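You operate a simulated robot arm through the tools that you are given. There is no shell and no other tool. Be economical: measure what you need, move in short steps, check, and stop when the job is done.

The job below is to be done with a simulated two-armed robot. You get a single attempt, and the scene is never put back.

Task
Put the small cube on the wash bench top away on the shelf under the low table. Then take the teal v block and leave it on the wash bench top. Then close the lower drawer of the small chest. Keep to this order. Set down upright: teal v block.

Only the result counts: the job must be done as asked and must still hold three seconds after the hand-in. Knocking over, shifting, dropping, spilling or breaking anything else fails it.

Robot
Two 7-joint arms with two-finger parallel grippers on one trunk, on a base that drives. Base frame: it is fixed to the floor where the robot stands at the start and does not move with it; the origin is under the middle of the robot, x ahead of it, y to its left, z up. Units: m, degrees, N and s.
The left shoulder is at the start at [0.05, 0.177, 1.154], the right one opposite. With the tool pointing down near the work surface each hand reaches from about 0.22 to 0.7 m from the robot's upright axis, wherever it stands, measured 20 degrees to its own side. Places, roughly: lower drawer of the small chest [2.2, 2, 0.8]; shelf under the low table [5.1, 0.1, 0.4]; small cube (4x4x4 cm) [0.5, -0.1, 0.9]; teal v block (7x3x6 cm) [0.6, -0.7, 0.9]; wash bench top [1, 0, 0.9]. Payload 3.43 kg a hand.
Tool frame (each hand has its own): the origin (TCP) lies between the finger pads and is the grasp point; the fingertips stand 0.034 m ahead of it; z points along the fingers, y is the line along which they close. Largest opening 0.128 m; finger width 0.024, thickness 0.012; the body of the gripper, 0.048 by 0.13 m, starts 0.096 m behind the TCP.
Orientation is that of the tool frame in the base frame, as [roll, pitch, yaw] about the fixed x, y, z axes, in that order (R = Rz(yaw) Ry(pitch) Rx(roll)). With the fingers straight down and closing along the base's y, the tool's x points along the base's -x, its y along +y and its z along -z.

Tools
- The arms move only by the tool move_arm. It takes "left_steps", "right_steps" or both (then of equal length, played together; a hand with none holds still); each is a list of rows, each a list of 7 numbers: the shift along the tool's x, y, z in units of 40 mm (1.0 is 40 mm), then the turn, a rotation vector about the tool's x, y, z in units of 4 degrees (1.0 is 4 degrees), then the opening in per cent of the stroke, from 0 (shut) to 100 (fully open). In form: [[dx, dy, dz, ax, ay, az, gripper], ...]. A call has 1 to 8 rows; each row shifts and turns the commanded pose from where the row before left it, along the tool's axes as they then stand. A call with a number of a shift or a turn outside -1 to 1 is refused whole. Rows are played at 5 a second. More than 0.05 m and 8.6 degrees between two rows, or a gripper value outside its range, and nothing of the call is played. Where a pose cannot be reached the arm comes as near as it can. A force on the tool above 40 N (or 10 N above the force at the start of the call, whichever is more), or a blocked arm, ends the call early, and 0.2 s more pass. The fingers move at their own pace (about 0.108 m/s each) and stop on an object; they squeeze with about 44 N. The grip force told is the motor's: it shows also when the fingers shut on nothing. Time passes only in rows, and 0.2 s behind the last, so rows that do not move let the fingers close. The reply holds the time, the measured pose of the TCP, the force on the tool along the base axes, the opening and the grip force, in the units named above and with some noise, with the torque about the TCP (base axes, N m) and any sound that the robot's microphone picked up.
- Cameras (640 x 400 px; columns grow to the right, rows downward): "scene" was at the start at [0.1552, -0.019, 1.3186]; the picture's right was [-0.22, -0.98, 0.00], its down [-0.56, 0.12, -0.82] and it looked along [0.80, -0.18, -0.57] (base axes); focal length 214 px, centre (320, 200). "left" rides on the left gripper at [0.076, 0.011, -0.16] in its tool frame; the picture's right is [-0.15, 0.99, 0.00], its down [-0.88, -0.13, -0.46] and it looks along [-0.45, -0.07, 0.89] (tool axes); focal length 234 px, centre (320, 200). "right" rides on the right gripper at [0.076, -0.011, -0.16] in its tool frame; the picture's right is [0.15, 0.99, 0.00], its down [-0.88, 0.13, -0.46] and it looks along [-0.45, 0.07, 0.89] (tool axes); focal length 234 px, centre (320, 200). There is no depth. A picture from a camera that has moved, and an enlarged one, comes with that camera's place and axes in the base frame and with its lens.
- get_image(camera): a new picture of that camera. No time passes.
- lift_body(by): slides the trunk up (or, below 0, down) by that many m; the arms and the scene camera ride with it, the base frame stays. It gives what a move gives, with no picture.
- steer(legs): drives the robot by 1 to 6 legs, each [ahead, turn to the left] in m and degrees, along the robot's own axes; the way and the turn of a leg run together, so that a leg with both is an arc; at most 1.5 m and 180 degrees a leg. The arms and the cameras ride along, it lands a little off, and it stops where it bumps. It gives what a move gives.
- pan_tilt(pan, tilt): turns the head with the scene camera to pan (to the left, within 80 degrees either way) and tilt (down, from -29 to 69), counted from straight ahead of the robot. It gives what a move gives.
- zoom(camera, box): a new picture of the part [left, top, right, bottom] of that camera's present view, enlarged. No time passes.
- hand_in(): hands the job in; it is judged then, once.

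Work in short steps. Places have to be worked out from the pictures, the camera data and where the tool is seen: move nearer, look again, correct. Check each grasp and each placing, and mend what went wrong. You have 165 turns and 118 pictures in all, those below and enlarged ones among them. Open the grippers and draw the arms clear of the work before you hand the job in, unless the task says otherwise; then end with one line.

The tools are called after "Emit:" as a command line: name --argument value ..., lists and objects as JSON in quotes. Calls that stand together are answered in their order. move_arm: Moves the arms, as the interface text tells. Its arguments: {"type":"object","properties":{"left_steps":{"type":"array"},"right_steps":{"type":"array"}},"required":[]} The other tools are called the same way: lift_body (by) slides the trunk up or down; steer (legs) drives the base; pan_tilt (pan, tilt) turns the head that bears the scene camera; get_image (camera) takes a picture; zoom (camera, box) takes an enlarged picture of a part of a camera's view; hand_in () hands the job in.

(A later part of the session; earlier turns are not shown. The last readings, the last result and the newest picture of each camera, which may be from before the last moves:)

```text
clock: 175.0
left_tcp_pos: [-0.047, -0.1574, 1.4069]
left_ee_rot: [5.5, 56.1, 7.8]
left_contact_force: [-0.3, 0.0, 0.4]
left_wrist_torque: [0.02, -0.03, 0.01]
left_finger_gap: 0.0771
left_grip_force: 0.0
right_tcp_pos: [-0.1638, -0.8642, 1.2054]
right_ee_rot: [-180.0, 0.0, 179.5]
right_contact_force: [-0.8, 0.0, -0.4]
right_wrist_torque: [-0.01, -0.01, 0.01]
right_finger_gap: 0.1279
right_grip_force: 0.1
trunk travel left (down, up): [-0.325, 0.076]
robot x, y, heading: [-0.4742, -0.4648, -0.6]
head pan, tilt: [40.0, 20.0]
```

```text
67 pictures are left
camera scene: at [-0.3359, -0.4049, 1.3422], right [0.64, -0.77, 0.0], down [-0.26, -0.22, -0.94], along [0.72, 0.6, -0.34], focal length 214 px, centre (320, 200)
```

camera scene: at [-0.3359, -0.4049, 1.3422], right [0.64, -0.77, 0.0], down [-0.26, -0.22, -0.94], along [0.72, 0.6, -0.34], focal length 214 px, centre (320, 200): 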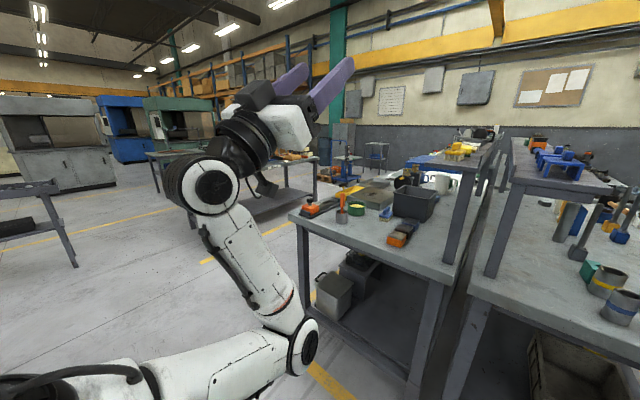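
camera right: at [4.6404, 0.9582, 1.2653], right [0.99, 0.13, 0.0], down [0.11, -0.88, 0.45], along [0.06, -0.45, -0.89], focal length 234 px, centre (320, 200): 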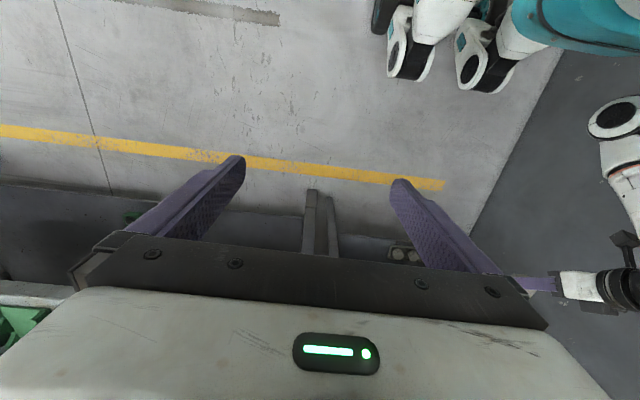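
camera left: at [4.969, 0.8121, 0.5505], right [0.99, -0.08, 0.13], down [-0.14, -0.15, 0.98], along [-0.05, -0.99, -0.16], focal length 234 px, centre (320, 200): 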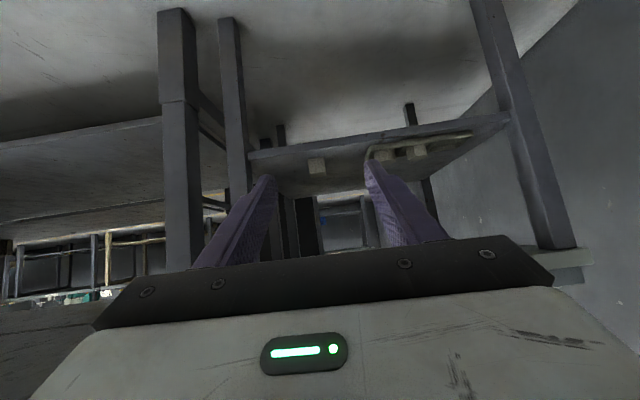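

The fold works. I raise the hand further so the elbow comes up too, and lift the trunk a little.

Emit:
move_arm --left_steps '[[-0.7, 0, 0.45, 0, 0, 0, 60], [-0.7, 0, 0.45, 0, 0, 0, 60], [-0.7, 0, 0.45, 0, 0, 0, 60], [-0.7, 0, 0.45, 0, 0, 0, 60], [-0.7, 0, 0.45, 0, 0, 0, 60], [-0.7, 0, 0.45, 0, 0, 0, 60]]'

Emit:
lift_body --by 0.07

Emit:
get_image --camera "scene"

```text
clock: 176.4
left_tcp_pos: [-0.0497, -0.1701, 1.6059]
left_ee_rot: [5.4, 56.1, 7.8]
left_contact_force: [0.3, -0.2, 0.5]
left_wrist_torque: [0.03, 0.04, 0.0]
left_finger_gap: 0.0767
left_grip_force: 0.1
right_tcp_pos: [-0.1639, -0.8658, 1.2046]
right_ee_rot: [180.0, 0.0, 179.5]
right_contact_force: [0.0, -0.9, -0.2]
right_wrist_torque: [0.0, 0.0, -0.01]
right_finger_gap: 0.1281
right_grip_force: 0.1
trunk travel left (down, up): [-0.325, 0.076]
robot x, y, heading: [-0.4776, -0.465, -0.1]
head pan, tilt: [40.0, 20.0]
```

```text
clock: 177.5
left_tcp_pos: [-0.0496, -0.1709, 1.6765]
left_ee_rot: [5.5, 56.3, 7.8]
left_contact_force: [-0.3, -0.7, 1.1]
left_wrist_torque: [0.03, -0.06, -0.01]
left_finger_gap: 0.0769
left_grip_force: 0.1
right_tcp_pos: [-0.1645, -0.8646, 1.2769]
right_ee_rot: [180.0, -0.1, 179.6]
right_contact_force: [-0.4, -0.1, -0.5]
right_wrist_torque: [0.01, 0.02, 0.0]
right_finger_gap: 0.1279
right_grip_force: 0.1
trunk travel left (down, up): [-0.395, 0.006]
robot x, y, heading: [-0.478, -0.4649, -0.2]
head pan, tilt: [40.0, 20.0]
```

```text
66 pictures are left
camera scene: at [-0.3358, -0.4048, 1.4122], right [0.64, -0.77, 0.0], down [-0.26, -0.22, -0.94], along [0.72, 0.6, -0.34], focal length 214 px, centre (320, 200)
```

scene: 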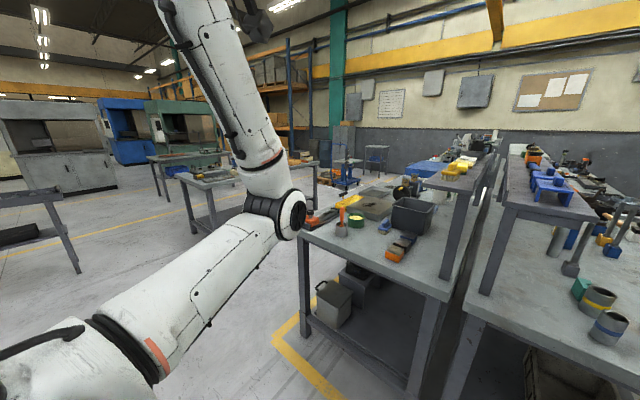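

The left arm is now folded high (elbow ≈1.25, hand ≈1.68). I drive up to the bench for the right hand.

Emit:
steer --legs '[[0, -6.5], [0.46, 0], [0, 6.6]]'

Emit:
pan_tilt --pan -15 --tilt 40

Emit:
get_image --camera "scene"

Emit:
get_image --camera "right"

```text
clock: 181.4
left_tcp_pos: [0.4004, -0.221, 1.676]
left_ee_rot: [5.3, 56.2, 8.0]
left_contact_force: [0.0, -0.1, -0.3]
left_wrist_torque: [-0.01, -0.01, -0.02]
left_finger_gap: 0.0768
left_grip_force: 0.1
right_tcp_pos: [0.288, -0.9157, 1.2753]
right_ee_rot: [-179.8, -0.1, 179.7]
right_contact_force: [0.5, 0.5, 0.7]
right_wrist_torque: [-0.03, 0.01, 0.0]
right_finger_gap: 0.1278
right_grip_force: 0.1
trunk travel left (down, up): [-0.395, 0.006]
robot x, y, heading: [-0.0246, -0.5161, -0.1]
head pan, tilt: [40.0, 20.0]
```

```text
clock: 182.6
left_tcp_pos: [0.4004, -0.2231, 1.678]
left_ee_rot: [5.5, 56.3, 8.0]
left_contact_force: [-0.7, -0.4, 0.3]
left_wrist_torque: [-0.01, 0.0, -0.02]
left_finger_gap: 0.0769
left_grip_force: 0.1
right_tcp_pos: [0.2882, -0.9165, 1.276]
right_ee_rot: [180.0, -0.1, 179.6]
right_contact_force: [0.5, -0.1, 0.2]
right_wrist_torque: [0.02, 0.02, 0.02]
right_finger_gap: 0.1283
right_grip_force: 0.1
trunk travel left (down, up): [-0.395, 0.006]
robot x, y, heading: [-0.0224, -0.5153, -0.0]
head pan, tilt: [-15.0, 40.0]
```

```text
65 pictures are left
camera scene: at [0.1252, -0.5385, 1.3809], right [-0.26, -0.97, 0.0], down [-0.62, 0.17, -0.77], along [0.74, -0.2, -0.64], focal length 214 px, centre (320, 200)
```

scene: 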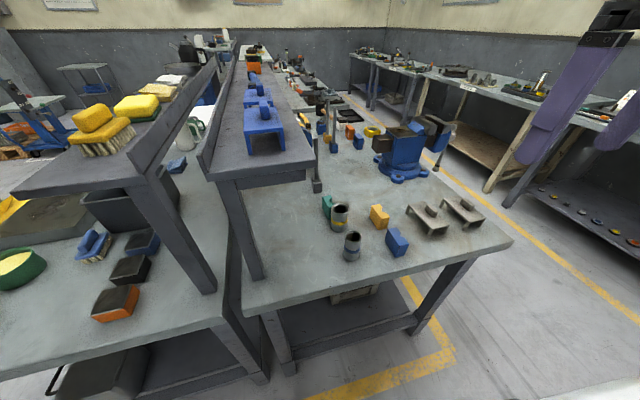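

```text
64 pictures are left
camera right: at [0.2132, -0.9256, 1.4354], right [-0.14, 0.99, 0.0], down [0.88, 0.13, 0.45], along [0.45, 0.06, -0.89], focal length 234 px, centre (320, 200)
```

right: 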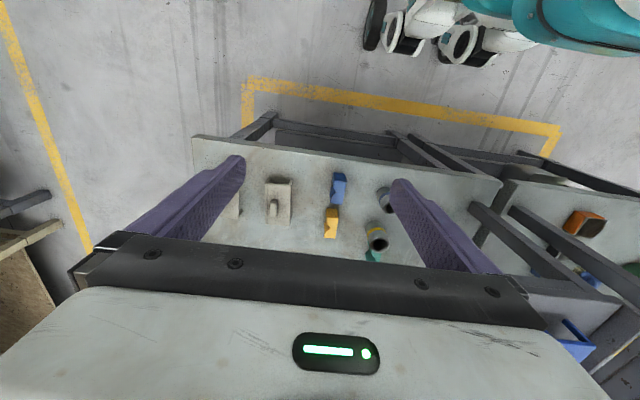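

The bench-2 rack shelf reaches to about y=-0.60; the block at y≈-0.70 has room. I zoom on it for pose.

Emit:
zoom --camera "scene" --box '[280, 170, 440, 270]'

Emit:
zoom --camera "right" --box '[280, 160, 440, 260]'

```text
4.00 times, centred on (360, 220) of scene
camera zoom: at [0.1252, -0.5385, 1.3809], right [-0.26, -0.97, 0.0], down [-0.62, 0.17, -0.77], along [0.74, -0.2, -0.64], focal length 858 px, centre (160, 120)
```

zoom: 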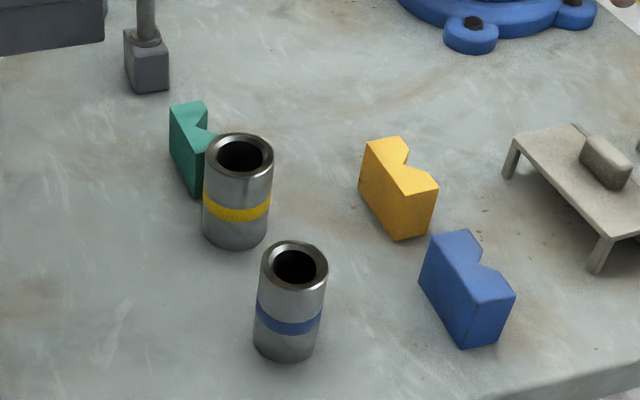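

```text
4.00 times, centred on (360, 210) of right
camera zoom: at [0.2132, -0.9256, 1.4354], right [-0.14, 0.99, 0.0], down [0.88, 0.13, 0.45], along [0.45, 0.06, -0.89], focal length 937 px, centre (160, 160)
```

zoom: 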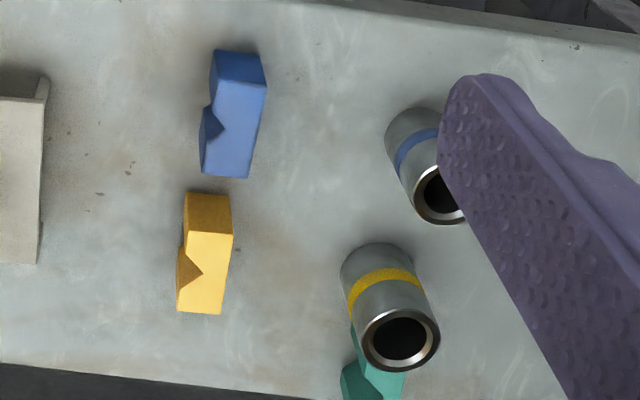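

I move the right hand closer for a better view of the block between the fingers.

Emit:
move_arm --right_steps '[[-0.88, 0.7, 0.3, 0, 0, 0, 100], [-0.88, 0.7, 0.3, 0, 0, 0, 100], [-0.88, 0.7, 0.3, 0, 0, 0, 100], [-0.88, 0.7, 0.3, 0, 0, 0, 100], [-0.88, 0.7, 0.3, 0, 0, 0, 100], [-0.88, 0.7, 0.3, 0, 0, 0, 100]]'

Emit:
get_image --camera "right"

Emit:
get_image --camera "scene"

```text
clock: 184.0
left_tcp_pos: [0.4053, -0.2231, 1.6764]
left_ee_rot: [5.7, 56.4, 8.1]
left_contact_force: [1.2, -0.5, -0.4]
left_wrist_torque: [-0.04, -0.09, 0.03]
left_finger_gap: 0.0765
left_grip_force: 0.0
right_tcp_pos: [0.5024, -0.7543, 1.2024]
right_ee_rot: [-179.6, -0.3, 179.7]
right_contact_force: [0.8, 0.3, 2.4]
right_wrist_torque: [0.02, 0.04, -0.02]
right_finger_gap: 0.128
right_grip_force: 0.0
right hand out of reach, approached as far as the arm can: row 6
trunk travel left (down, up): [-0.395, 0.006]
robot x, y, heading: [-0.0246, -0.5151, 0.1]
head pan, tilt: [-15.0, 40.0]
```

```text
61 pictures are left
camera right: at [0.4285, -0.7631, 1.3622], right [-0.14, 0.99, -0.01], down [0.88, 0.13, 0.45], along [0.45, 0.06, -0.89], focal length 234 px, centre (320, 200)
```

right: 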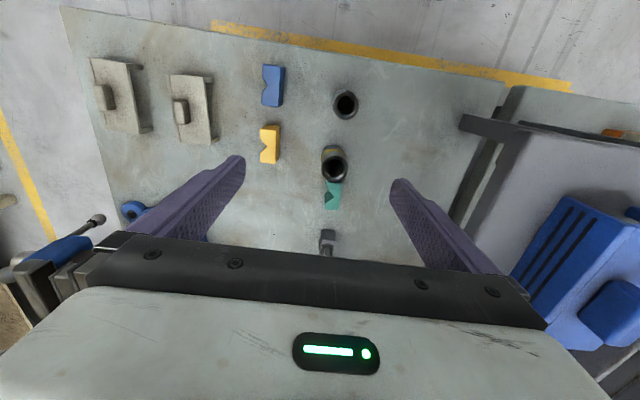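

```text
60 pictures are left
camera scene: at [0.1285, -0.5396, 1.3804], right [-0.26, -0.97, 0.0], down [-0.62, 0.17, -0.76], along [0.74, -0.2, -0.65], focal length 214 px, centre (320, 200)
```

scene: 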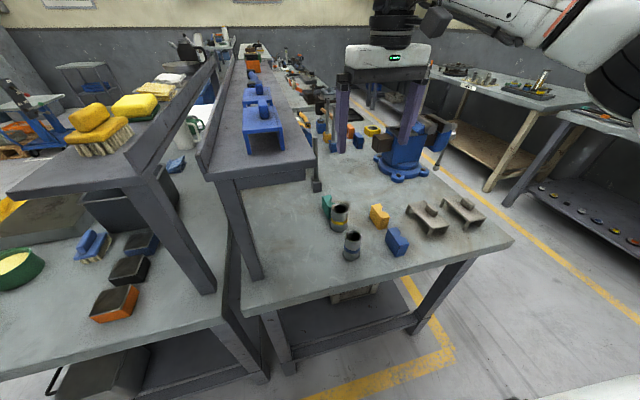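

Emit:
zoom --camera "right" --box '[280, 130, 376, 190]'

Emit:
zoom --camera "right" --box '[240, 130, 432, 250]'

```text
6.67 times, centred on (328, 160) of right
camera zoom: at [0.4285, -0.7631, 1.3622], right [-0.14, 0.99, -0.01], down [0.88, 0.13, 0.45], along [0.45, 0.06, -0.89], focal length 1561 px, centre (267, 467)
```

zoom: 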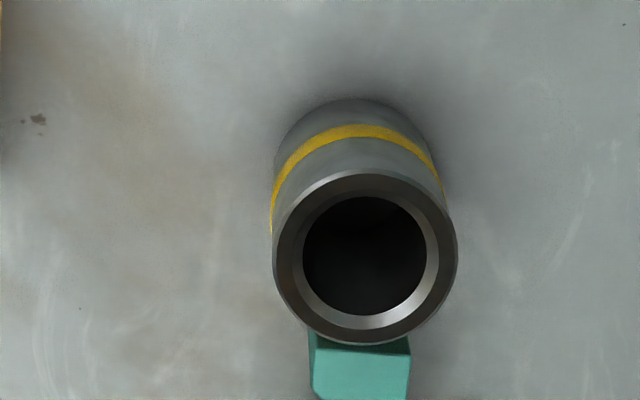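

```text
3.33 times, centred on (336, 190) of right
camera zoom: at [0.4285, -0.7631, 1.3622], right [-0.14, 0.99, -0.01], down [0.88, 0.13, 0.45], along [0.45, 0.06, -0.89], focal length 781 px, centre (267, 233)
```

zoom: 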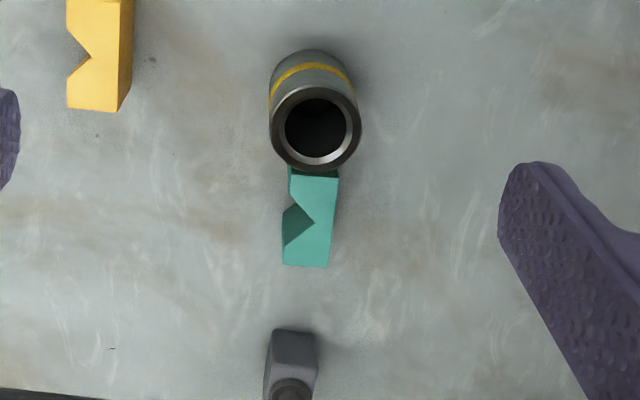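

Block: centre ≈(0.637,-0.709), 3 cm across y, yaw ≈ +5.7°, with a vertical notch on its -y side at x≈0.64; the cup is 1.2 cm behind it. I'll grip across y. First I lower the trunk back and drive 4 cm closer for reach.

Emit:
lift_body --by -0.07

Emit:
steer --legs '[[0.04, 0]]'

```text
clock: 185.1
left_tcp_pos: [0.3994, -0.2213, 1.6064]
left_ee_rot: [5.4, 56.3, 8.0]
left_contact_force: [0.0, 0.8, -0.2]
left_wrist_torque: [0.0, 0.02, 0.0]
left_finger_gap: 0.0767
left_grip_force: 0.0
right_tcp_pos: [0.4995, -0.7519, 1.1353]
right_ee_rot: [-179.9, 0.0, 180.0]
right_contact_force: [0.5, -0.2, -0.3]
right_wrist_torque: [-0.02, 0.03, -0.02]
right_finger_gap: 0.1279
right_grip_force: 0.1
trunk travel left (down, up): [-0.325, 0.076]
robot x, y, heading: [-0.0264, -0.5133, -0.3]
head pan, tilt: [-15.0, 40.0]
```

```text
clock: 186.0
left_tcp_pos: [0.4414, -0.221, 1.6052]
left_ee_rot: [5.5, 56.3, 8.1]
left_contact_force: [-0.4, 0.0, 0.2]
left_wrist_torque: [0.02, -0.13, -0.01]
left_finger_gap: 0.0767
left_grip_force: 0.1
right_tcp_pos: [0.5416, -0.7504, 1.1336]
right_ee_rot: [-179.9, -0.1, 180.0]
right_contact_force: [-0.1, 0.0, -0.2]
right_wrist_torque: [0.01, 0.03, -0.03]
right_finger_gap: 0.1282
right_grip_force: 0.2
trunk travel left (down, up): [-0.325, 0.076]
robot x, y, heading: [0.0147, -0.5191, 0.2]
head pan, tilt: [-15.0, 40.0]
```

Emit:
move_arm --right_steps '[[-0.61, 0.26, 0, 0, 0, -0.36, 70], [-0.61, 0.26, 0.3, 0, 0, -0.36, 70], [-0.61, 0.26, 0.7, 0, 0, -0.36, 70], [-0.61, 0.26, 0.8, 0, 0, -0.36, 70]]'

Emit:
get_image --camera "right"

Emit:
get_image --camera "scene"

```text
clock: 187.0
left_tcp_pos: [0.4403, -0.222, 1.606]
left_ee_rot: [5.5, 56.3, 8.1]
left_contact_force: [0.9, 0.0, -0.4]
left_wrist_torque: [-0.03, 0.0, 0.01]
left_finger_gap: 0.0768
left_grip_force: 0.0
right_tcp_pos: [0.5635, -0.7442, 1.0473]
right_ee_rot: [-180.0, 0.0, -174.2]
right_contact_force: [0.4, 0.4, -0.4]
right_wrist_torque: [-0.02, 0.02, -0.01]
right_finger_gap: 0.0896
right_grip_force: 0.0
right hand out of reach, approached as far as the arm can: row 1, 2, 3, 4
trunk travel left (down, up): [-0.325, 0.076]
robot x, y, heading: [0.0147, -0.5176, 0.1]
head pan, tilt: [-15.0, 40.0]
```

```text
57 pictures are left
camera right: at [0.4892, -0.7635, 1.2066], right [-0.25, 0.97, 0.0], down [0.86, 0.22, 0.46], along [0.44, 0.11, -0.89], focal length 234 px, centre (320, 200)
```

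right: 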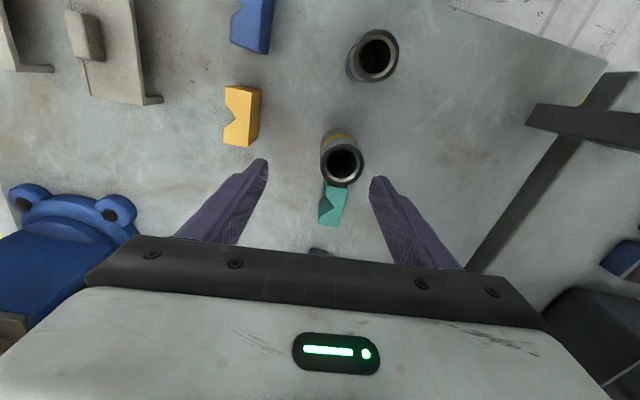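

```text
56 pictures are left
camera scene: at [0.166, -0.5386, 1.3108], right [-0.26, -0.97, 0.0], down [-0.62, 0.17, -0.77], along [0.74, -0.2, -0.64], focal length 214 px, centre (320, 200)
```

scene: 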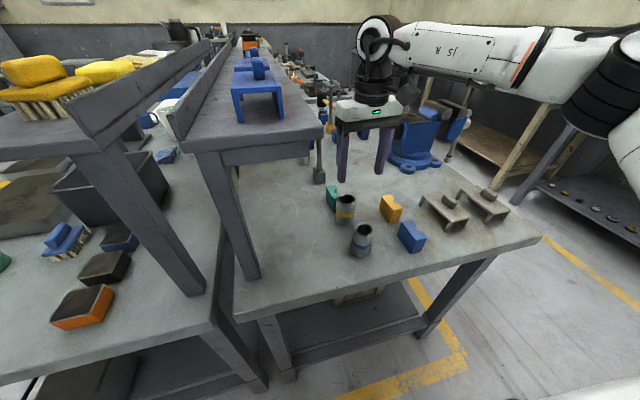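

The high hover is beyond reach with the trunk here; a higher trunk with the hand lower relative to it should reach. I raise the trunk and check.

Emit:
lift_body --by 0.07

Emit:
move_arm --right_steps '[[0, 0, 0.7, 0, 0, 0, 70], [0, 0, 0.7, 0, 0, 0, 70], [0, 0, 0.2, 0, 0, 0, 70]]'

```text
clock: 188.0
left_tcp_pos: [0.4411, -0.2225, 1.6769]
left_ee_rot: [5.5, 56.3, 8.1]
left_contact_force: [-0.4, -1.0, -0.5]
left_wrist_torque: [0.0, 0.0, -0.01]
left_finger_gap: 0.0765
left_grip_force: 0.0
right_tcp_pos: [0.5628, -0.7455, 1.1182]
right_ee_rot: [-179.9, 0.1, -174.2]
right_contact_force: [-1.2, -0.5, -0.5]
right_wrist_torque: [0.01, 0.03, -0.02]
right_finger_gap: 0.0895
right_grip_force: 0.1
trunk travel left (down, up): [-0.395, 0.006]
robot x, y, heading: [0.0165, -0.5203, -0.0]
head pan, tilt: [-15.0, 40.0]
```

```text
clock: 188.8
left_tcp_pos: [0.4409, -0.2214, 1.6775]
left_ee_rot: [5.5, 56.3, 8.0]
left_contact_force: [0.0, -0.4, 0.1]
left_wrist_torque: [-0.02, 0.03, 0.0]
left_finger_gap: 0.0766
left_grip_force: 0.0
right_tcp_pos: [0.5624, -0.7462, 1.0532]
right_ee_rot: [-180.0, 0.1, -174.2]
right_contact_force: [0.1, -0.2, -0.6]
right_wrist_torque: [-0.01, -0.03, 0.02]
right_finger_gap: 0.0896
right_grip_force: 0.1
trunk travel left (down, up): [-0.395, 0.006]
robot x, y, heading: [0.0161, -0.5158, -0.1]
head pan, tilt: [-15.0, 40.0]
```

Emit:
move_arm --right_steps '[[-0.67, 0.24, 0.1, 0, 0, 0, 70], [-0.67, 0.24, 0.1, 0, 0, 0, 70], [-0.67, 0.24, 0.1, 0, 0, 0, 70]]'

Emit:
get_image --camera "right"

```text
clock: 189.6
left_tcp_pos: [0.4404, -0.221, 1.6771]
left_ee_rot: [5.5, 56.1, 7.9]
left_contact_force: [0.8, 0.2, 0.0]
left_wrist_torque: [0.0, 0.0, 0.0]
left_finger_gap: 0.0768
left_grip_force: 0.2
right_tcp_pos: [0.5621, -0.7453, 1.054]
right_ee_rot: [-180.0, 0.2, -174.2]
right_contact_force: [0.6, 0.0, 0.1]
right_wrist_torque: [0.01, -0.02, 0.0]
right_finger_gap: 0.0893
right_grip_force: 0.0
right hand out of reach, approached as far as the arm can: row 1, 2, 3
trunk travel left (down, up): [-0.395, 0.006]
robot x, y, heading: [0.0137, -0.5158, 0.1]
head pan, tilt: [-15.0, 40.0]
```

```text
55 pictures are left
camera right: at [0.4886, -0.7639, 1.2133], right [-0.25, 0.97, 0.0], down [0.86, 0.22, 0.46], along [0.44, 0.11, -0.89], focal length 234 px, centre (320, 200)
```

right: 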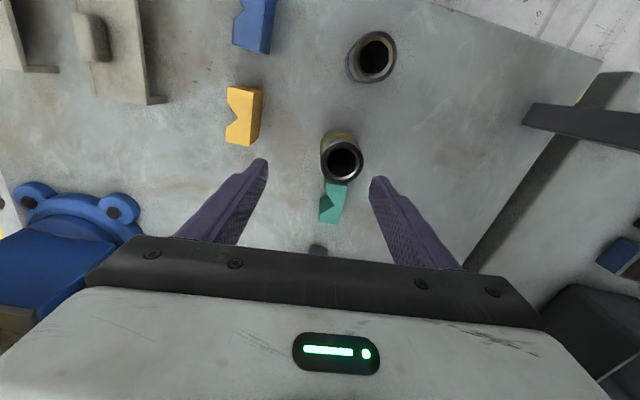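

The arm posture itself caps forward reach, so I'll use the base: back off, sidestep right, and come in at heading ~10°, which keeps the left arm clear of the rack.

Emit:
steer --legs '[[-0.25, 0], [0, -60], [0.12, 0], [0, 70]]'

```text
clock: 198.0
left_tcp_pos: [0.1841, -0.2453, 1.6763]
left_ee_rot: [5.4, 56.2, 19.7]
left_contact_force: [0.0, 0.2, -0.2]
left_wrist_torque: [0.01, 0.03, 0.01]
left_finger_gap: 0.0768
left_grip_force: 0.2
right_tcp_pos: [0.4102, -0.7336, 1.0538]
right_ee_rot: [-179.9, 0.0, -162.7]
right_contact_force: [-0.7, -0.1, 1.0]
right_wrist_torque: [0.01, -0.01, 0.06]
right_finger_gap: 0.0896
right_grip_force: 0.1
trunk travel left (down, up): [-0.395, 0.006]
robot x, y, heading: [-0.1703, -0.6206, 11.6]
head pan, tilt: [-15.0, 40.0]
```

Emit:
move_arm --right_steps '[[0.05, -0.16, 0, 0, 0, 0.97, 70], [0.05, -0.16, 0, 0, 0, 0.97, 70], [0.05, -0.16, 0, 0, 0, 0.97, 70]]'

Emit:
steer --legs '[[0.2, 0]]'

Emit:
get_image --camera "right"

Emit:
get_image --camera "scene"

```text
clock: 198.8
left_tcp_pos: [0.1839, -0.2442, 1.6768]
left_ee_rot: [5.5, 56.2, 19.7]
left_contact_force: [0.0, -0.1, -1.0]
left_wrist_torque: [0.04, 0.01, -0.03]
left_finger_gap: 0.0769
left_grip_force: 0.0
right_tcp_pos: [0.4093, -0.7539, 1.0531]
right_ee_rot: [-179.9, 0.2, -174.2]
right_contact_force: [0.4, 0.4, 0.2]
right_wrist_torque: [0.04, 0.01, 0.01]
right_finger_gap: 0.0894
right_grip_force: 0.0
trunk travel left (down, up): [-0.395, 0.006]
robot x, y, heading: [-0.1752, -0.6201, 11.5]
head pan, tilt: [-15.0, 40.0]
```

```text
clock: 200.4
left_tcp_pos: [0.3852, -0.2055, 1.6757]
left_ee_rot: [5.5, 56.3, 19.5]
left_contact_force: [-0.2, 1.0, 0.5]
left_wrist_torque: [-0.03, -0.02, -0.04]
left_finger_gap: 0.0767
left_grip_force: 0.1
right_tcp_pos: [0.6066, -0.7138, 1.0543]
right_ee_rot: [-180.0, 0.0, -174.4]
right_contact_force: [0.6, -0.4, -0.7]
right_wrist_torque: [0.0, 0.03, -0.01]
right_finger_gap: 0.0895
right_grip_force: 0.0
trunk travel left (down, up): [-0.395, 0.006]
robot x, y, heading: [0.0224, -0.5794, 11.2]
head pan, tilt: [-15.0, 40.0]
```

```text
54 pictures are left
camera right: at [0.5335, -0.7321, 1.2129], right [-0.24, 0.97, 0.0], down [0.86, 0.22, 0.46], along [0.44, 0.11, -0.89], focal length 234 px, centre (320, 200)
```

right: 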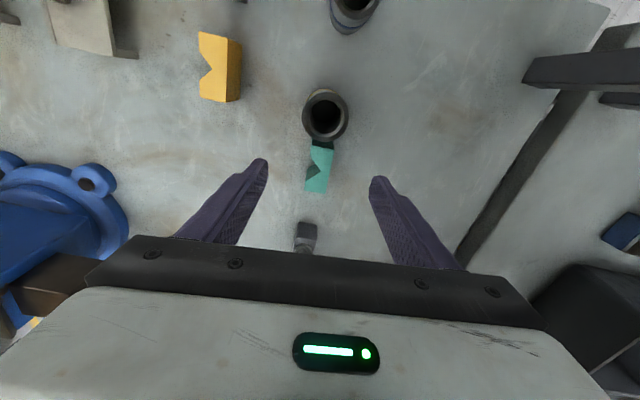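

```text
53 pictures are left
camera scene: at [0.1788, -0.5703, 1.3808], right [-0.06, -1.0, 0.0], down [-0.64, 0.04, -0.77], along [0.76, -0.05, -0.64], focal length 214 px, centre (320, 200)
```

scene: 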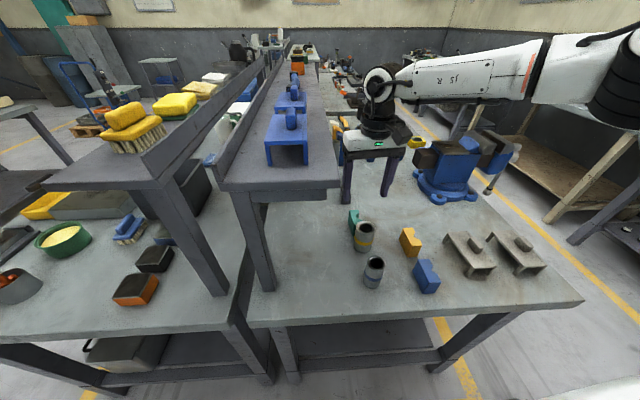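

Emit:
zoom --camera "right" --box '[256, 100, 416, 200]'

```text
4.00 times, centred on (336, 150) of right
camera zoom: at [0.5335, -0.7321, 1.2129], right [-0.24, 0.97, 0.0], down [0.86, 0.22, 0.46], along [0.44, 0.11, -0.89], focal length 937 px, centre (256, 400)
```

zoom: 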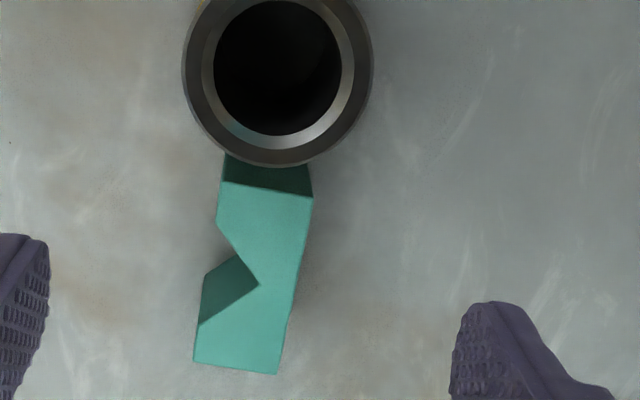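

Refined: block centre (0.633,-0.709), yaw ≈4.6°. I centre over it and descend part way.

Emit:
move_arm --right_steps '[[-0.34, 0.03, 0, 0, 0, 0.1, 70], [-0.33, 0.03, 0, 0, 0, 0.1, 70], [0, 0, 0.5, 0, 0, 0, 70], [0, 0, 0.7, 0, 0, 0, 70]]'

Emit:
get_image --camera "right"

```text
clock: 201.4
left_tcp_pos: [0.3846, -0.2061, 1.6768]
left_ee_rot: [5.6, 56.3, 19.4]
left_contact_force: [0.0, 0.4, -1.2]
left_wrist_torque: [0.01, 0.0, 0.05]
left_finger_gap: 0.0769
left_grip_force: 0.0
right_tcp_pos: [0.6221, -0.7219, 1.0093]
right_ee_rot: [179.9, 0.3, -175.2]
right_contact_force: [0.4, 0.2, 0.2]
right_wrist_torque: [0.02, -0.03, 0.0]
right_finger_gap: 0.0894
right_grip_force: 0.0
right hand out of reach, approached as far as the arm can: row 2, 3, 4
trunk travel left (down, up): [-0.395, 0.006]
robot x, y, heading: [0.0277, -0.5791, 11.5]
head pan, tilt: [-15.0, 40.0]
```

```text
51 pictures are left
camera right: at [0.547, -0.7375, 1.1678], right [-0.23, 0.97, 0.0], down [0.86, 0.2, 0.46], along [0.45, 0.11, -0.89], focal length 234 px, centre (320, 200)
```

right: 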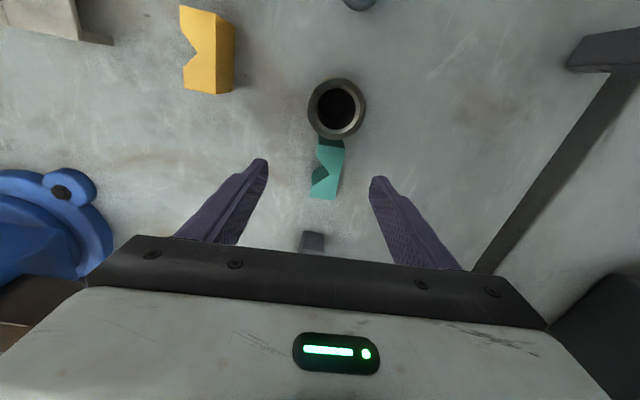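

Still at its reach limit; I drive 3 cm closer and correct with the arm.

Emit:
steer --legs '[[0.03, 0]]'

```text
clock: 202.2
left_tcp_pos: [0.4147, -0.198, 1.676]
left_ee_rot: [5.5, 56.3, 19.6]
left_contact_force: [0.6, -0.3, -0.3]
left_wrist_torque: [0.02, -0.03, 0.0]
left_finger_gap: 0.0765
left_grip_force: 0.0
right_tcp_pos: [0.6515, -0.7148, 1.0089]
right_ee_rot: [-180.0, 0.2, -175.1]
right_contact_force: [0.4, 0.0, -0.2]
right_wrist_torque: [0.01, 0.01, -0.01]
right_finger_gap: 0.0896
right_grip_force: 0.1
trunk travel left (down, up): [-0.395, 0.006]
robot x, y, heading: [0.0568, -0.5698, 11.6]
head pan, tilt: [-15.0, 40.0]
```

Emit:
move_arm --right_steps '[[0.45, 0.18, 0, 0, 0, 0, 70], [0, 0, 0.4, 0, 0, 0, 70], [0, 0, 0, 0, 0, 0, 70]]'

Emit:
zoom --camera "right" --box '[220, 100, 412, 220]'

```text
clock: 203.0
left_tcp_pos: [0.4123, -0.1996, 1.6767]
left_ee_rot: [5.4, 56.2, 19.5]
left_contact_force: [0.1, 0.3, 0.0]
left_wrist_torque: [0.01, -0.01, -0.02]
left_finger_gap: 0.0767
left_grip_force: 0.0
right_tcp_pos: [0.6326, -0.7089, 0.992]
right_ee_rot: [-180.0, 0.2, -175.2]
right_contact_force: [0.7, 0.1, 0.0]
right_wrist_torque: [-0.04, 0.01, 0.03]
right_finger_gap: 0.0898
right_grip_force: 0.1
trunk travel left (down, up): [-0.395, 0.006]
robot x, y, heading: [0.0527, -0.5737, 11.5]
head pan, tilt: [-15.0, 40.0]
```

```text
3.33 times, centred on (316, 160) of right
camera zoom: at [0.5576, -0.7261, 1.1518], right [-0.23, 0.97, 0.0], down [0.86, 0.2, 0.46], along [0.45, 0.11, -0.89], focal length 781 px, centre (333, 333)
```

zoom: 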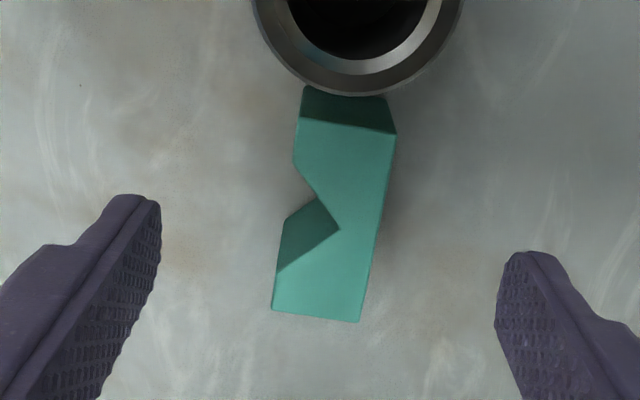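

Well aligned. I descend to grasp height.

Emit:
move_arm --right_steps '[[0, 0, 0.7, 0, 0, 0, 70], [0, 0, 0.7, 0, 0, 0, 70], [0, 0, 0.5, 0, 0, 0, 70], [0, 0, 0.05, 0, 0, 0, 70]]'

Emit:
get_image --camera "right"

```text
clock: 204.0
left_tcp_pos: [0.4125, -0.199, 1.6772]
left_ee_rot: [5.5, 56.2, 19.5]
left_contact_force: [-0.1, -0.4, -0.2]
left_wrist_torque: [0.0, 0.01, 0.0]
left_finger_gap: 0.0768
left_grip_force: 0.0
right_tcp_pos: [0.6158, -0.7262, 0.9274]
right_ee_rot: [179.9, 0.3, -175.1]
right_contact_force: [-0.8, 0.2, -0.4]
right_wrist_torque: [-0.04, -0.01, -0.01]
right_finger_gap: 0.0896
right_grip_force: 0.0
right hand out of reach, approached as far as the arm can: row 1, 2, 3
trunk travel left (down, up): [-0.395, 0.006]
robot x, y, heading: [0.0508, -0.5712, 11.6]
head pan, tilt: [-15.0, 40.0]
```

```text
49 pictures are left
camera right: at [0.5409, -0.7425, 1.0861], right [-0.23, 0.97, 0.0], down [0.86, 0.2, 0.46], along [0.45, 0.11, -0.89], focal length 234 px, centre (320, 200)
```

right: 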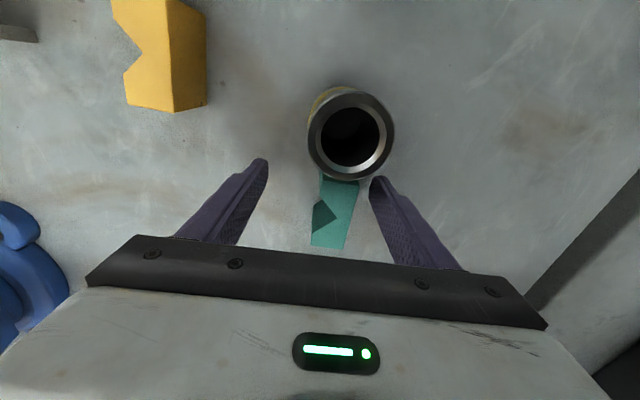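

Lower down the high shoulder limits reach. I go back up to the aligned hover and will lower the trunk instead, keeping the arm posture.

Emit:
move_arm --right_steps '[[0, 0, -0.8, 0, 0, 0, 70], [0, 0, -0.82, 0, 0, 0, 70], [-0.45, 0.4, 0, 0, 0, 0, 70], [0, 0, 0, 0, 0, 0, 70]]'

```text
clock: 205.0
left_tcp_pos: [0.4126, -0.1986, 1.6756]
left_ee_rot: [5.5, 56.2, 19.6]
left_contact_force: [0.3, -0.1, -0.3]
left_wrist_torque: [0.02, -0.01, -0.01]
left_finger_gap: 0.0768
left_grip_force: 0.1
right_tcp_pos: [0.6318, -0.7081, 0.9928]
right_ee_rot: [-179.9, 0.2, -175.2]
right_contact_force: [1.0, 0.0, 0.9]
right_wrist_torque: [-0.01, 0.0, 0.0]
right_finger_gap: 0.0895
right_grip_force: 0.1
trunk travel left (down, up): [-0.395, 0.006]
robot x, y, heading: [0.0555, -0.5751, 11.4]
head pan, tilt: [-15.0, 40.0]
```

Emit:
lift_body --by -0.08

Emit:
zoom --camera "right" --box '[200, 90, 440, 240]'

```text
clock: 206.2
left_tcp_pos: [0.413, -0.1988, 1.5975]
left_ee_rot: [5.5, 56.2, 19.5]
left_contact_force: [-0.5, 0.6, -0.8]
left_wrist_torque: [-0.01, 0.0, -0.02]
left_finger_gap: 0.0768
left_grip_force: 0.1
right_tcp_pos: [0.6325, -0.7088, 0.912]
right_ee_rot: [180.0, 0.3, -175.1]
right_contact_force: [0.1, 0.1, 0.2]
right_wrist_torque: [-0.01, 0.03, 0.01]
right_finger_gap: 0.0893
right_grip_force: 0.1
trunk travel left (down, up): [-0.315, 0.086]
robot x, y, heading: [0.054, -0.574, 11.4]
head pan, tilt: [-15.0, 40.0]
```

```text
2.67 times, centred on (320, 165) of right
camera zoom: at [0.5583, -0.7256, 1.0719], right [-0.23, 0.97, 0.0], down [0.86, 0.2, 0.46], along [0.45, 0.11, -0.89], focal length 624 px, centre (320, 293)
```

zoom: 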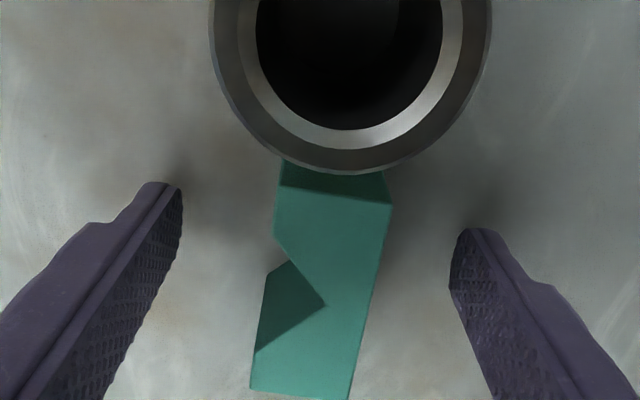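

The fingers straddle the block with the cup clear. I close.

Emit:
move_arm --right_steps '[[0, 0, 0, 0, 0, 0, 30], [0, 0, 0, 0, 0, 0, 10], [0, 0, 0, 0, 0, 0, 0], [0, 0, 0, 0, 0, 0, 0], [0, 0, 0, 0, 0, 0, 0]]'

Emit:
get_image --camera "right"

```text
clock: 207.4
left_tcp_pos: [0.4138, -0.1983, 1.5966]
left_ee_rot: [5.5, 56.2, 19.5]
left_contact_force: [-1.9, -0.1, -0.3]
left_wrist_torque: [0.0, 0.0, 0.01]
left_finger_gap: 0.0769
left_grip_force: 0.1
right_tcp_pos: [0.6339, -0.7084, 0.9131]
right_ee_rot: [179.9, 0.2, -175.1]
right_contact_force: [-0.2, 0.7, 0.7]
right_wrist_torque: [-0.09, 0.11, -0.08]
right_finger_gap: 0.0252
right_grip_force: 44.5
trunk travel left (down, up): [-0.315, 0.086]
robot x, y, heading: [0.0556, -0.5712, 11.5]
head pan, tilt: [-15.0, 40.0]
```

```text
47 pictures are left
camera right: at [0.5585, -0.7254, 1.0718], right [-0.23, 0.97, 0.0], down [0.86, 0.2, 0.46], along [0.45, 0.11, -0.89], focal length 234 px, centre (320, 200)
```

right: 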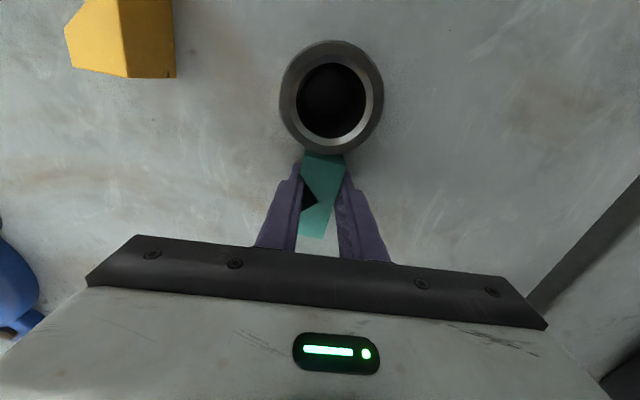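

Gripped, nested into the notch (gap 0.025). I lift straight up with the trunk.

Emit:
lift_body --by 0.083

Emit:
get_image --camera "right"

Emit:
get_image --camera "scene"

```text
clock: 208.6
left_tcp_pos: [0.4135, -0.1996, 1.6806]
left_ee_rot: [5.5, 56.4, 19.6]
left_contact_force: [0.5, 0.6, 0.6]
left_wrist_torque: [-0.01, -0.01, 0.01]
left_finger_gap: 0.0766
left_grip_force: 0.1
right_tcp_pos: [0.6333, -0.7083, 0.9951]
right_ee_rot: [-179.9, 0.2, -175.3]
right_contact_force: [0.5, 0.1, -7.4]
right_wrist_torque: [-0.02, 0.02, 0.02]
right_finger_gap: 0.0249
right_grip_force: 44.1
trunk travel left (down, up): [-0.398, 0.003]
robot x, y, heading: [0.0563, -0.5738, 11.3]
head pan, tilt: [-15.0, 40.0]
```

```text
46 pictures are left
camera right: at [0.5591, -0.7257, 1.1542], right [-0.23, 0.97, 0.0], down [0.87, 0.2, 0.46], along [0.45, 0.11, -0.89], focal length 234 px, centre (320, 200)
```

right: 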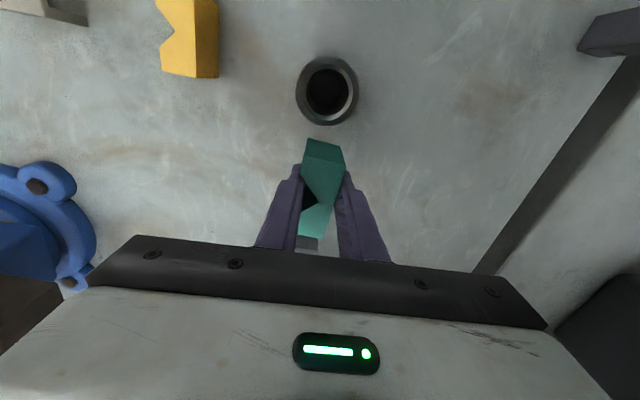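

```text
45 pictures are left
camera scene: at [0.208, -0.5646, 1.3837], right [-0.06, -1.0, 0.0], down [-0.64, 0.04, -0.77], along [0.76, -0.05, -0.64], focal length 214 px, centre (320, 200)
```

scene: 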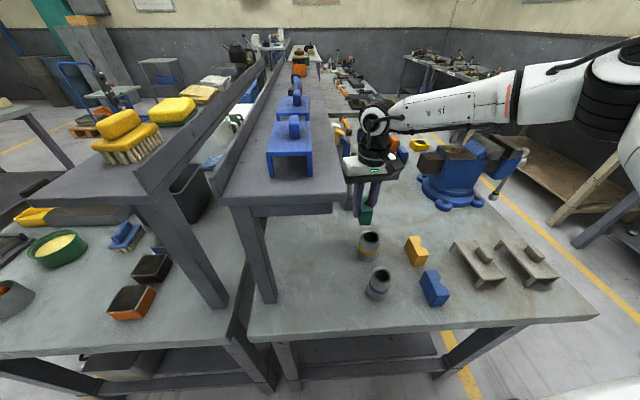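

Held, with about 0.7 kg load. The cup lies on the retreat path, so I raise the hand further before backing out.

Emit:
move_arm --right_steps '[[0.1, 0, -0.6, 0, 0, 0, 0], [0.1, 0, -0.7, 0, 0, 0, 0], [0.1, 0, -0.7, 0, 0, 0, 0], [0, 0, -0.5, 0, 0, 0, 0]]'

Emit:
get_image --camera "scene"

```text
clock: 209.6
left_tcp_pos: [0.4143, -0.1993, 1.6801]
left_ee_rot: [5.5, 56.3, 19.6]
left_contact_force: [-0.1, -0.1, 1.1]
left_wrist_torque: [-0.02, 0.01, -0.03]
left_finger_gap: 0.0771
left_grip_force: 0.0
right_tcp_pos: [0.6191, -0.7087, 1.0961]
right_ee_rot: [-179.9, 0.3, -175.2]
right_contact_force: [0.4, -0.1, -5.5]
right_wrist_torque: [-0.01, 0.0, 0.01]
right_finger_gap: 0.0253
right_grip_force: 44.4
trunk travel left (down, up): [-0.398, 0.003]
robot x, y, heading: [0.0546, -0.5716, 11.7]
head pan, tilt: [-15.0, 40.0]
```

```text
44 pictures are left
camera scene: at [0.2077, -0.5645, 1.3837], right [-0.06, -1.0, 0.0], down [-0.64, 0.04, -0.77], along [0.76, -0.05, -0.64], focal length 214 px, centre (320, 200)
```

scene: 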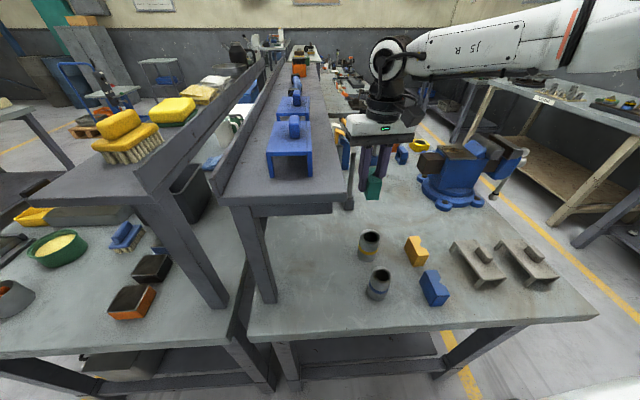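

Block is clear above the cups. I back out, move across in front of the wash bench, and turn to face it.

Emit:
steer --legs '[[-0.38, 0], [0, 78.4], [0.88, 0], [0, -90]]'

Emit:
pan_tilt --pan -15 --tilt 45

Emit:
get_image --camera "scene"

Emit:
get_image --camera "right"

```text
clock: 223.6
left_tcp_pos: [0.0535, 0.5486, 1.6797]
left_ee_rot: [5.5, 56.1, 10.5]
left_contact_force: [0.8, 0.1, 0.2]
left_wrist_torque: [-0.02, -0.01, 0.02]
left_finger_gap: 0.0765
left_grip_force: 0.0
right_tcp_pos: [0.1764, 0.012, 1.0952]
right_ee_rot: [180.0, 0.1, 175.8]
right_contact_force: [0.6, -0.2, -6.2]
right_wrist_torque: [0.0, 0.03, 0.03]
right_finger_gap: 0.0257
right_grip_force: 44.4
trunk travel left (down, up): [-0.398, 0.003]
robot x, y, heading: [-0.3594, 0.236, 2.3]
head pan, tilt: [-15.0, 40.0]
```

```text
clock: 224.2
left_tcp_pos: [0.0541, 0.549, 1.6792]
left_ee_rot: [5.5, 56.2, 10.5]
left_contact_force: [-0.1, -0.5, 0.2]
left_wrist_torque: [0.01, 0.0, 0.01]
left_finger_gap: 0.0765
left_grip_force: 0.1
right_tcp_pos: [0.1751, 0.0109, 1.0949]
right_ee_rot: [-180.0, 0.0, 175.8]
right_contact_force: [0.2, 0.6, -6.5]
right_wrist_torque: [0.03, 0.04, -0.01]
right_finger_gap: 0.0254
right_grip_force: 43.8
trunk travel left (down, up): [-0.398, 0.003]
robot x, y, heading: [-0.3601, 0.2364, 2.2]
head pan, tilt: [-15.0, 45.0]
```

```text
43 pictures are left
camera scene: at [-0.2107, 0.2207, 1.3765], right [-0.22, -0.98, 0.0], down [-0.69, 0.15, -0.71], along [0.69, -0.15, -0.71], focal length 214 px, centre (320, 200)
```

scene: 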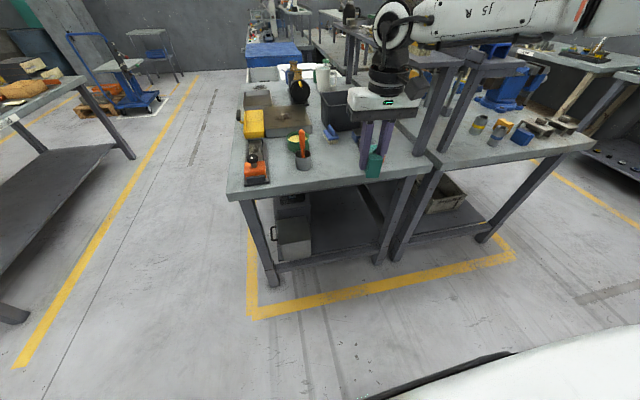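

```text
42 pictures are left
camera right: at [0.1002, 0.0068, 1.2545], right [-0.07, 1.0, 0.0], down [0.89, 0.06, 0.46], along [0.46, 0.03, -0.89], focal length 234 px, centre (320, 200)
```

right: 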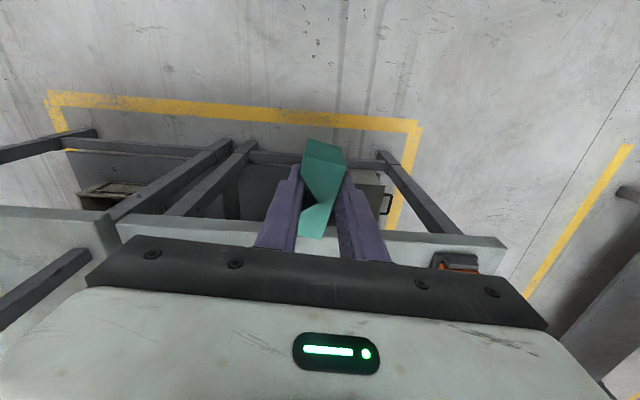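

I shift the hand 2.5 cm right for a margin to the orange-handled cup, then drive forward.

Emit:
move_arm --right_steps '[[0, -0.35, 0, 0, 0, 0, 0], [0, -0.35, 0, 0, 0, -0.5, 0], [0, 0, 0, 0, 0, -0.5, 0]]'

Emit:
steer --legs '[[0.29, 0]]'

Emit:
get_image --camera "scene"

Emit:
get_image --camera "right"

```text
clock: 225.0
left_tcp_pos: [0.0543, 0.5482, 1.6794]
left_ee_rot: [5.5, 56.2, 10.6]
left_contact_force: [0.3, -0.3, 0.6]
left_wrist_torque: [0.01, 0.01, -0.01]
left_finger_gap: 0.0769
left_grip_force: 0.0
right_tcp_pos: [0.1735, -0.0159, 1.0967]
right_ee_rot: [179.9, 0.2, 179.8]
right_contact_force: [-0.1, -0.1, -5.6]
right_wrist_torque: [0.0, 0.01, -0.01]
right_finger_gap: 0.0252
right_grip_force: 44.3
trunk travel left (down, up): [-0.398, 0.003]
robot x, y, heading: [-0.3622, 0.2374, 2.2]
head pan, tilt: [-15.0, 45.0]
```

```text
clock: 227.0
left_tcp_pos: [0.3457, 0.5571, 1.6795]
left_ee_rot: [5.5, 56.2, 10.2]
left_contact_force: [0.2, -0.7, -0.2]
left_wrist_torque: [-0.04, -0.03, -0.01]
left_finger_gap: 0.0765
left_grip_force: 0.0
right_tcp_pos: [0.4619, -0.0062, 1.0953]
right_ee_rot: [-180.0, 0.1, 179.5]
right_contact_force: [1.1, -0.9, -5.8]
right_wrist_torque: [-0.01, 0.06, 0.01]
right_finger_gap: 0.0253
right_grip_force: 44.4
trunk travel left (down, up): [-0.398, 0.003]
robot x, y, heading: [-0.0705, 0.2468, 2.1]
head pan, tilt: [-15.0, 45.0]
```

```text
41 pictures are left
camera scene: at [0.0787, 0.2314, 1.3764], right [-0.22, -0.97, 0.0], down [-0.69, 0.16, -0.71], along [0.69, -0.16, -0.71], focal length 214 px, centre (320, 200)
```

scene: 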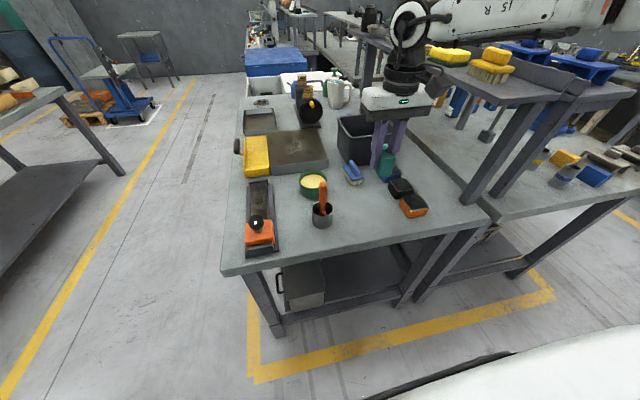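

```text
40 pictures are left
camera right: at [0.3865, -0.0169, 1.2544], right [-0.14, 0.99, 0.0], down [0.88, 0.12, 0.46], along [0.45, 0.06, -0.89], focal length 234 px, centre (320, 200)
```

right: 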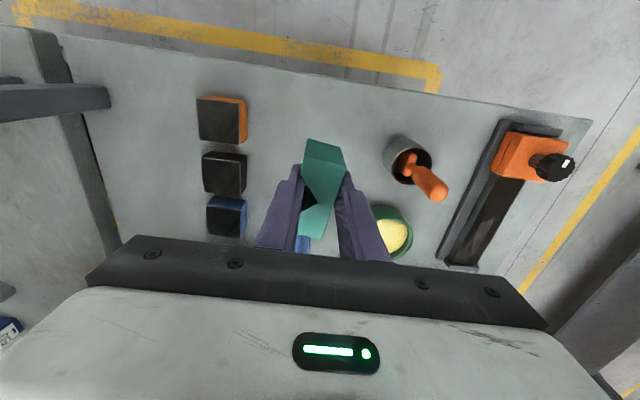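

Free spot below. I lower the block toward the bench.

Emit:
move_arm --right_steps '[[0, 0, 0.8, 0, 0, 0, 0], [0, 0, 0.8, 0, 0, 0, 0], [0, 0, 0.8, 0, 0, 0, 0]]'

Emit:
lift_body --by -0.07

Emit:
get_image --camera "right"

```text
clock: 227.8
left_tcp_pos: [0.3445, 0.5572, 1.6798]
left_ee_rot: [5.6, 56.2, 10.2]
left_contact_force: [0.1, -0.5, 0.1]
left_wrist_torque: [-0.03, -0.04, 0.0]
left_finger_gap: 0.0769
left_grip_force: 0.1
right_tcp_pos: [0.4625, -0.0086, 0.9972]
right_ee_rot: [179.8, 0.2, 179.5]
right_contact_force: [0.4, 1.3, -6.6]
right_wrist_torque: [0.02, 0.01, 0.01]
right_finger_gap: 0.0255
right_grip_force: 43.7
trunk travel left (down, up): [-0.398, 0.003]
robot x, y, heading: [-0.0724, 0.2475, 2.0]
head pan, tilt: [-15.0, 45.0]
```

```text
clock: 228.9
left_tcp_pos: [0.3438, 0.5589, 1.6098]
left_ee_rot: [5.4, 56.2, 10.2]
left_contact_force: [0.1, -0.1, 0.4]
left_wrist_torque: [-0.02, -0.05, -0.03]
left_finger_gap: 0.0768
left_grip_force: 0.2
right_tcp_pos: [0.4626, -0.0076, 0.9284]
right_ee_rot: [179.9, 0.2, 179.5]
right_contact_force: [1.3, 0.0, -5.9]
right_wrist_torque: [0.0, 0.0, 0.0]
right_finger_gap: 0.0254
right_grip_force: 43.9
trunk travel left (down, up): [-0.328, 0.073]
robot x, y, heading: [-0.07, 0.2459, 2.3]
head pan, tilt: [-15.0, 45.0]
```

```text
39 pictures are left
camera right: at [0.3868, -0.0176, 1.0883], right [-0.14, 0.99, 0.0], down [0.88, 0.12, 0.46], along [0.45, 0.06, -0.89], focal length 234 px, centre (320, 200)
```

right: 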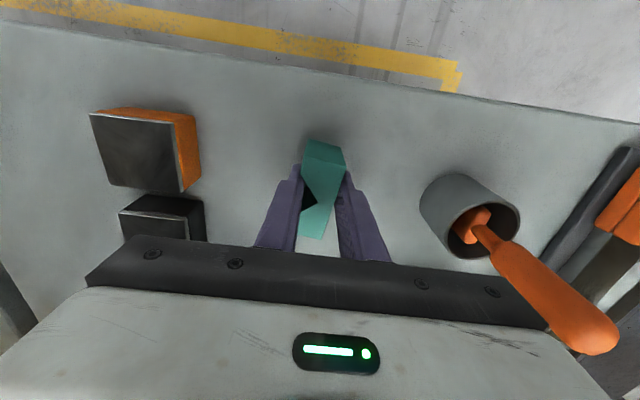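

The orange handle is near the gripper's left end; I shift 1.6 cm right and lower gently until contact.

Emit:
move_arm --right_steps '[[0, -0.4, 0, 0, 0, 0, 0], [0, 0, 0.2, 0, 0, 0, 0], [0, 0, 0.1, 0, 0, 0, 0], [0, 0, 0.05, 0, 0, 0, 0], [0, 0, 0, 0, 0, 0, 0]]'

```text
clock: 230.1
left_tcp_pos: [0.3443, 0.5583, 1.6088]
left_ee_rot: [5.5, 56.3, 10.2]
left_contact_force: [-1.0, -0.7, 0.2]
left_wrist_torque: [0.03, 0.02, 0.01]
left_finger_gap: 0.077
left_grip_force: 0.0
right_tcp_pos: [0.461, -0.0257, 0.9143]
right_ee_rot: [180.0, 0.2, 179.4]
right_contact_force: [0.2, 0.9, -5.6]
right_wrist_torque: [0.04, 0.04, 0.04]
right_finger_gap: 0.0256
right_grip_force: 43.7
trunk travel left (down, up): [-0.328, 0.073]
robot x, y, heading: [-0.0721, 0.2481, 2.1]
head pan, tilt: [-15.0, 45.0]
```

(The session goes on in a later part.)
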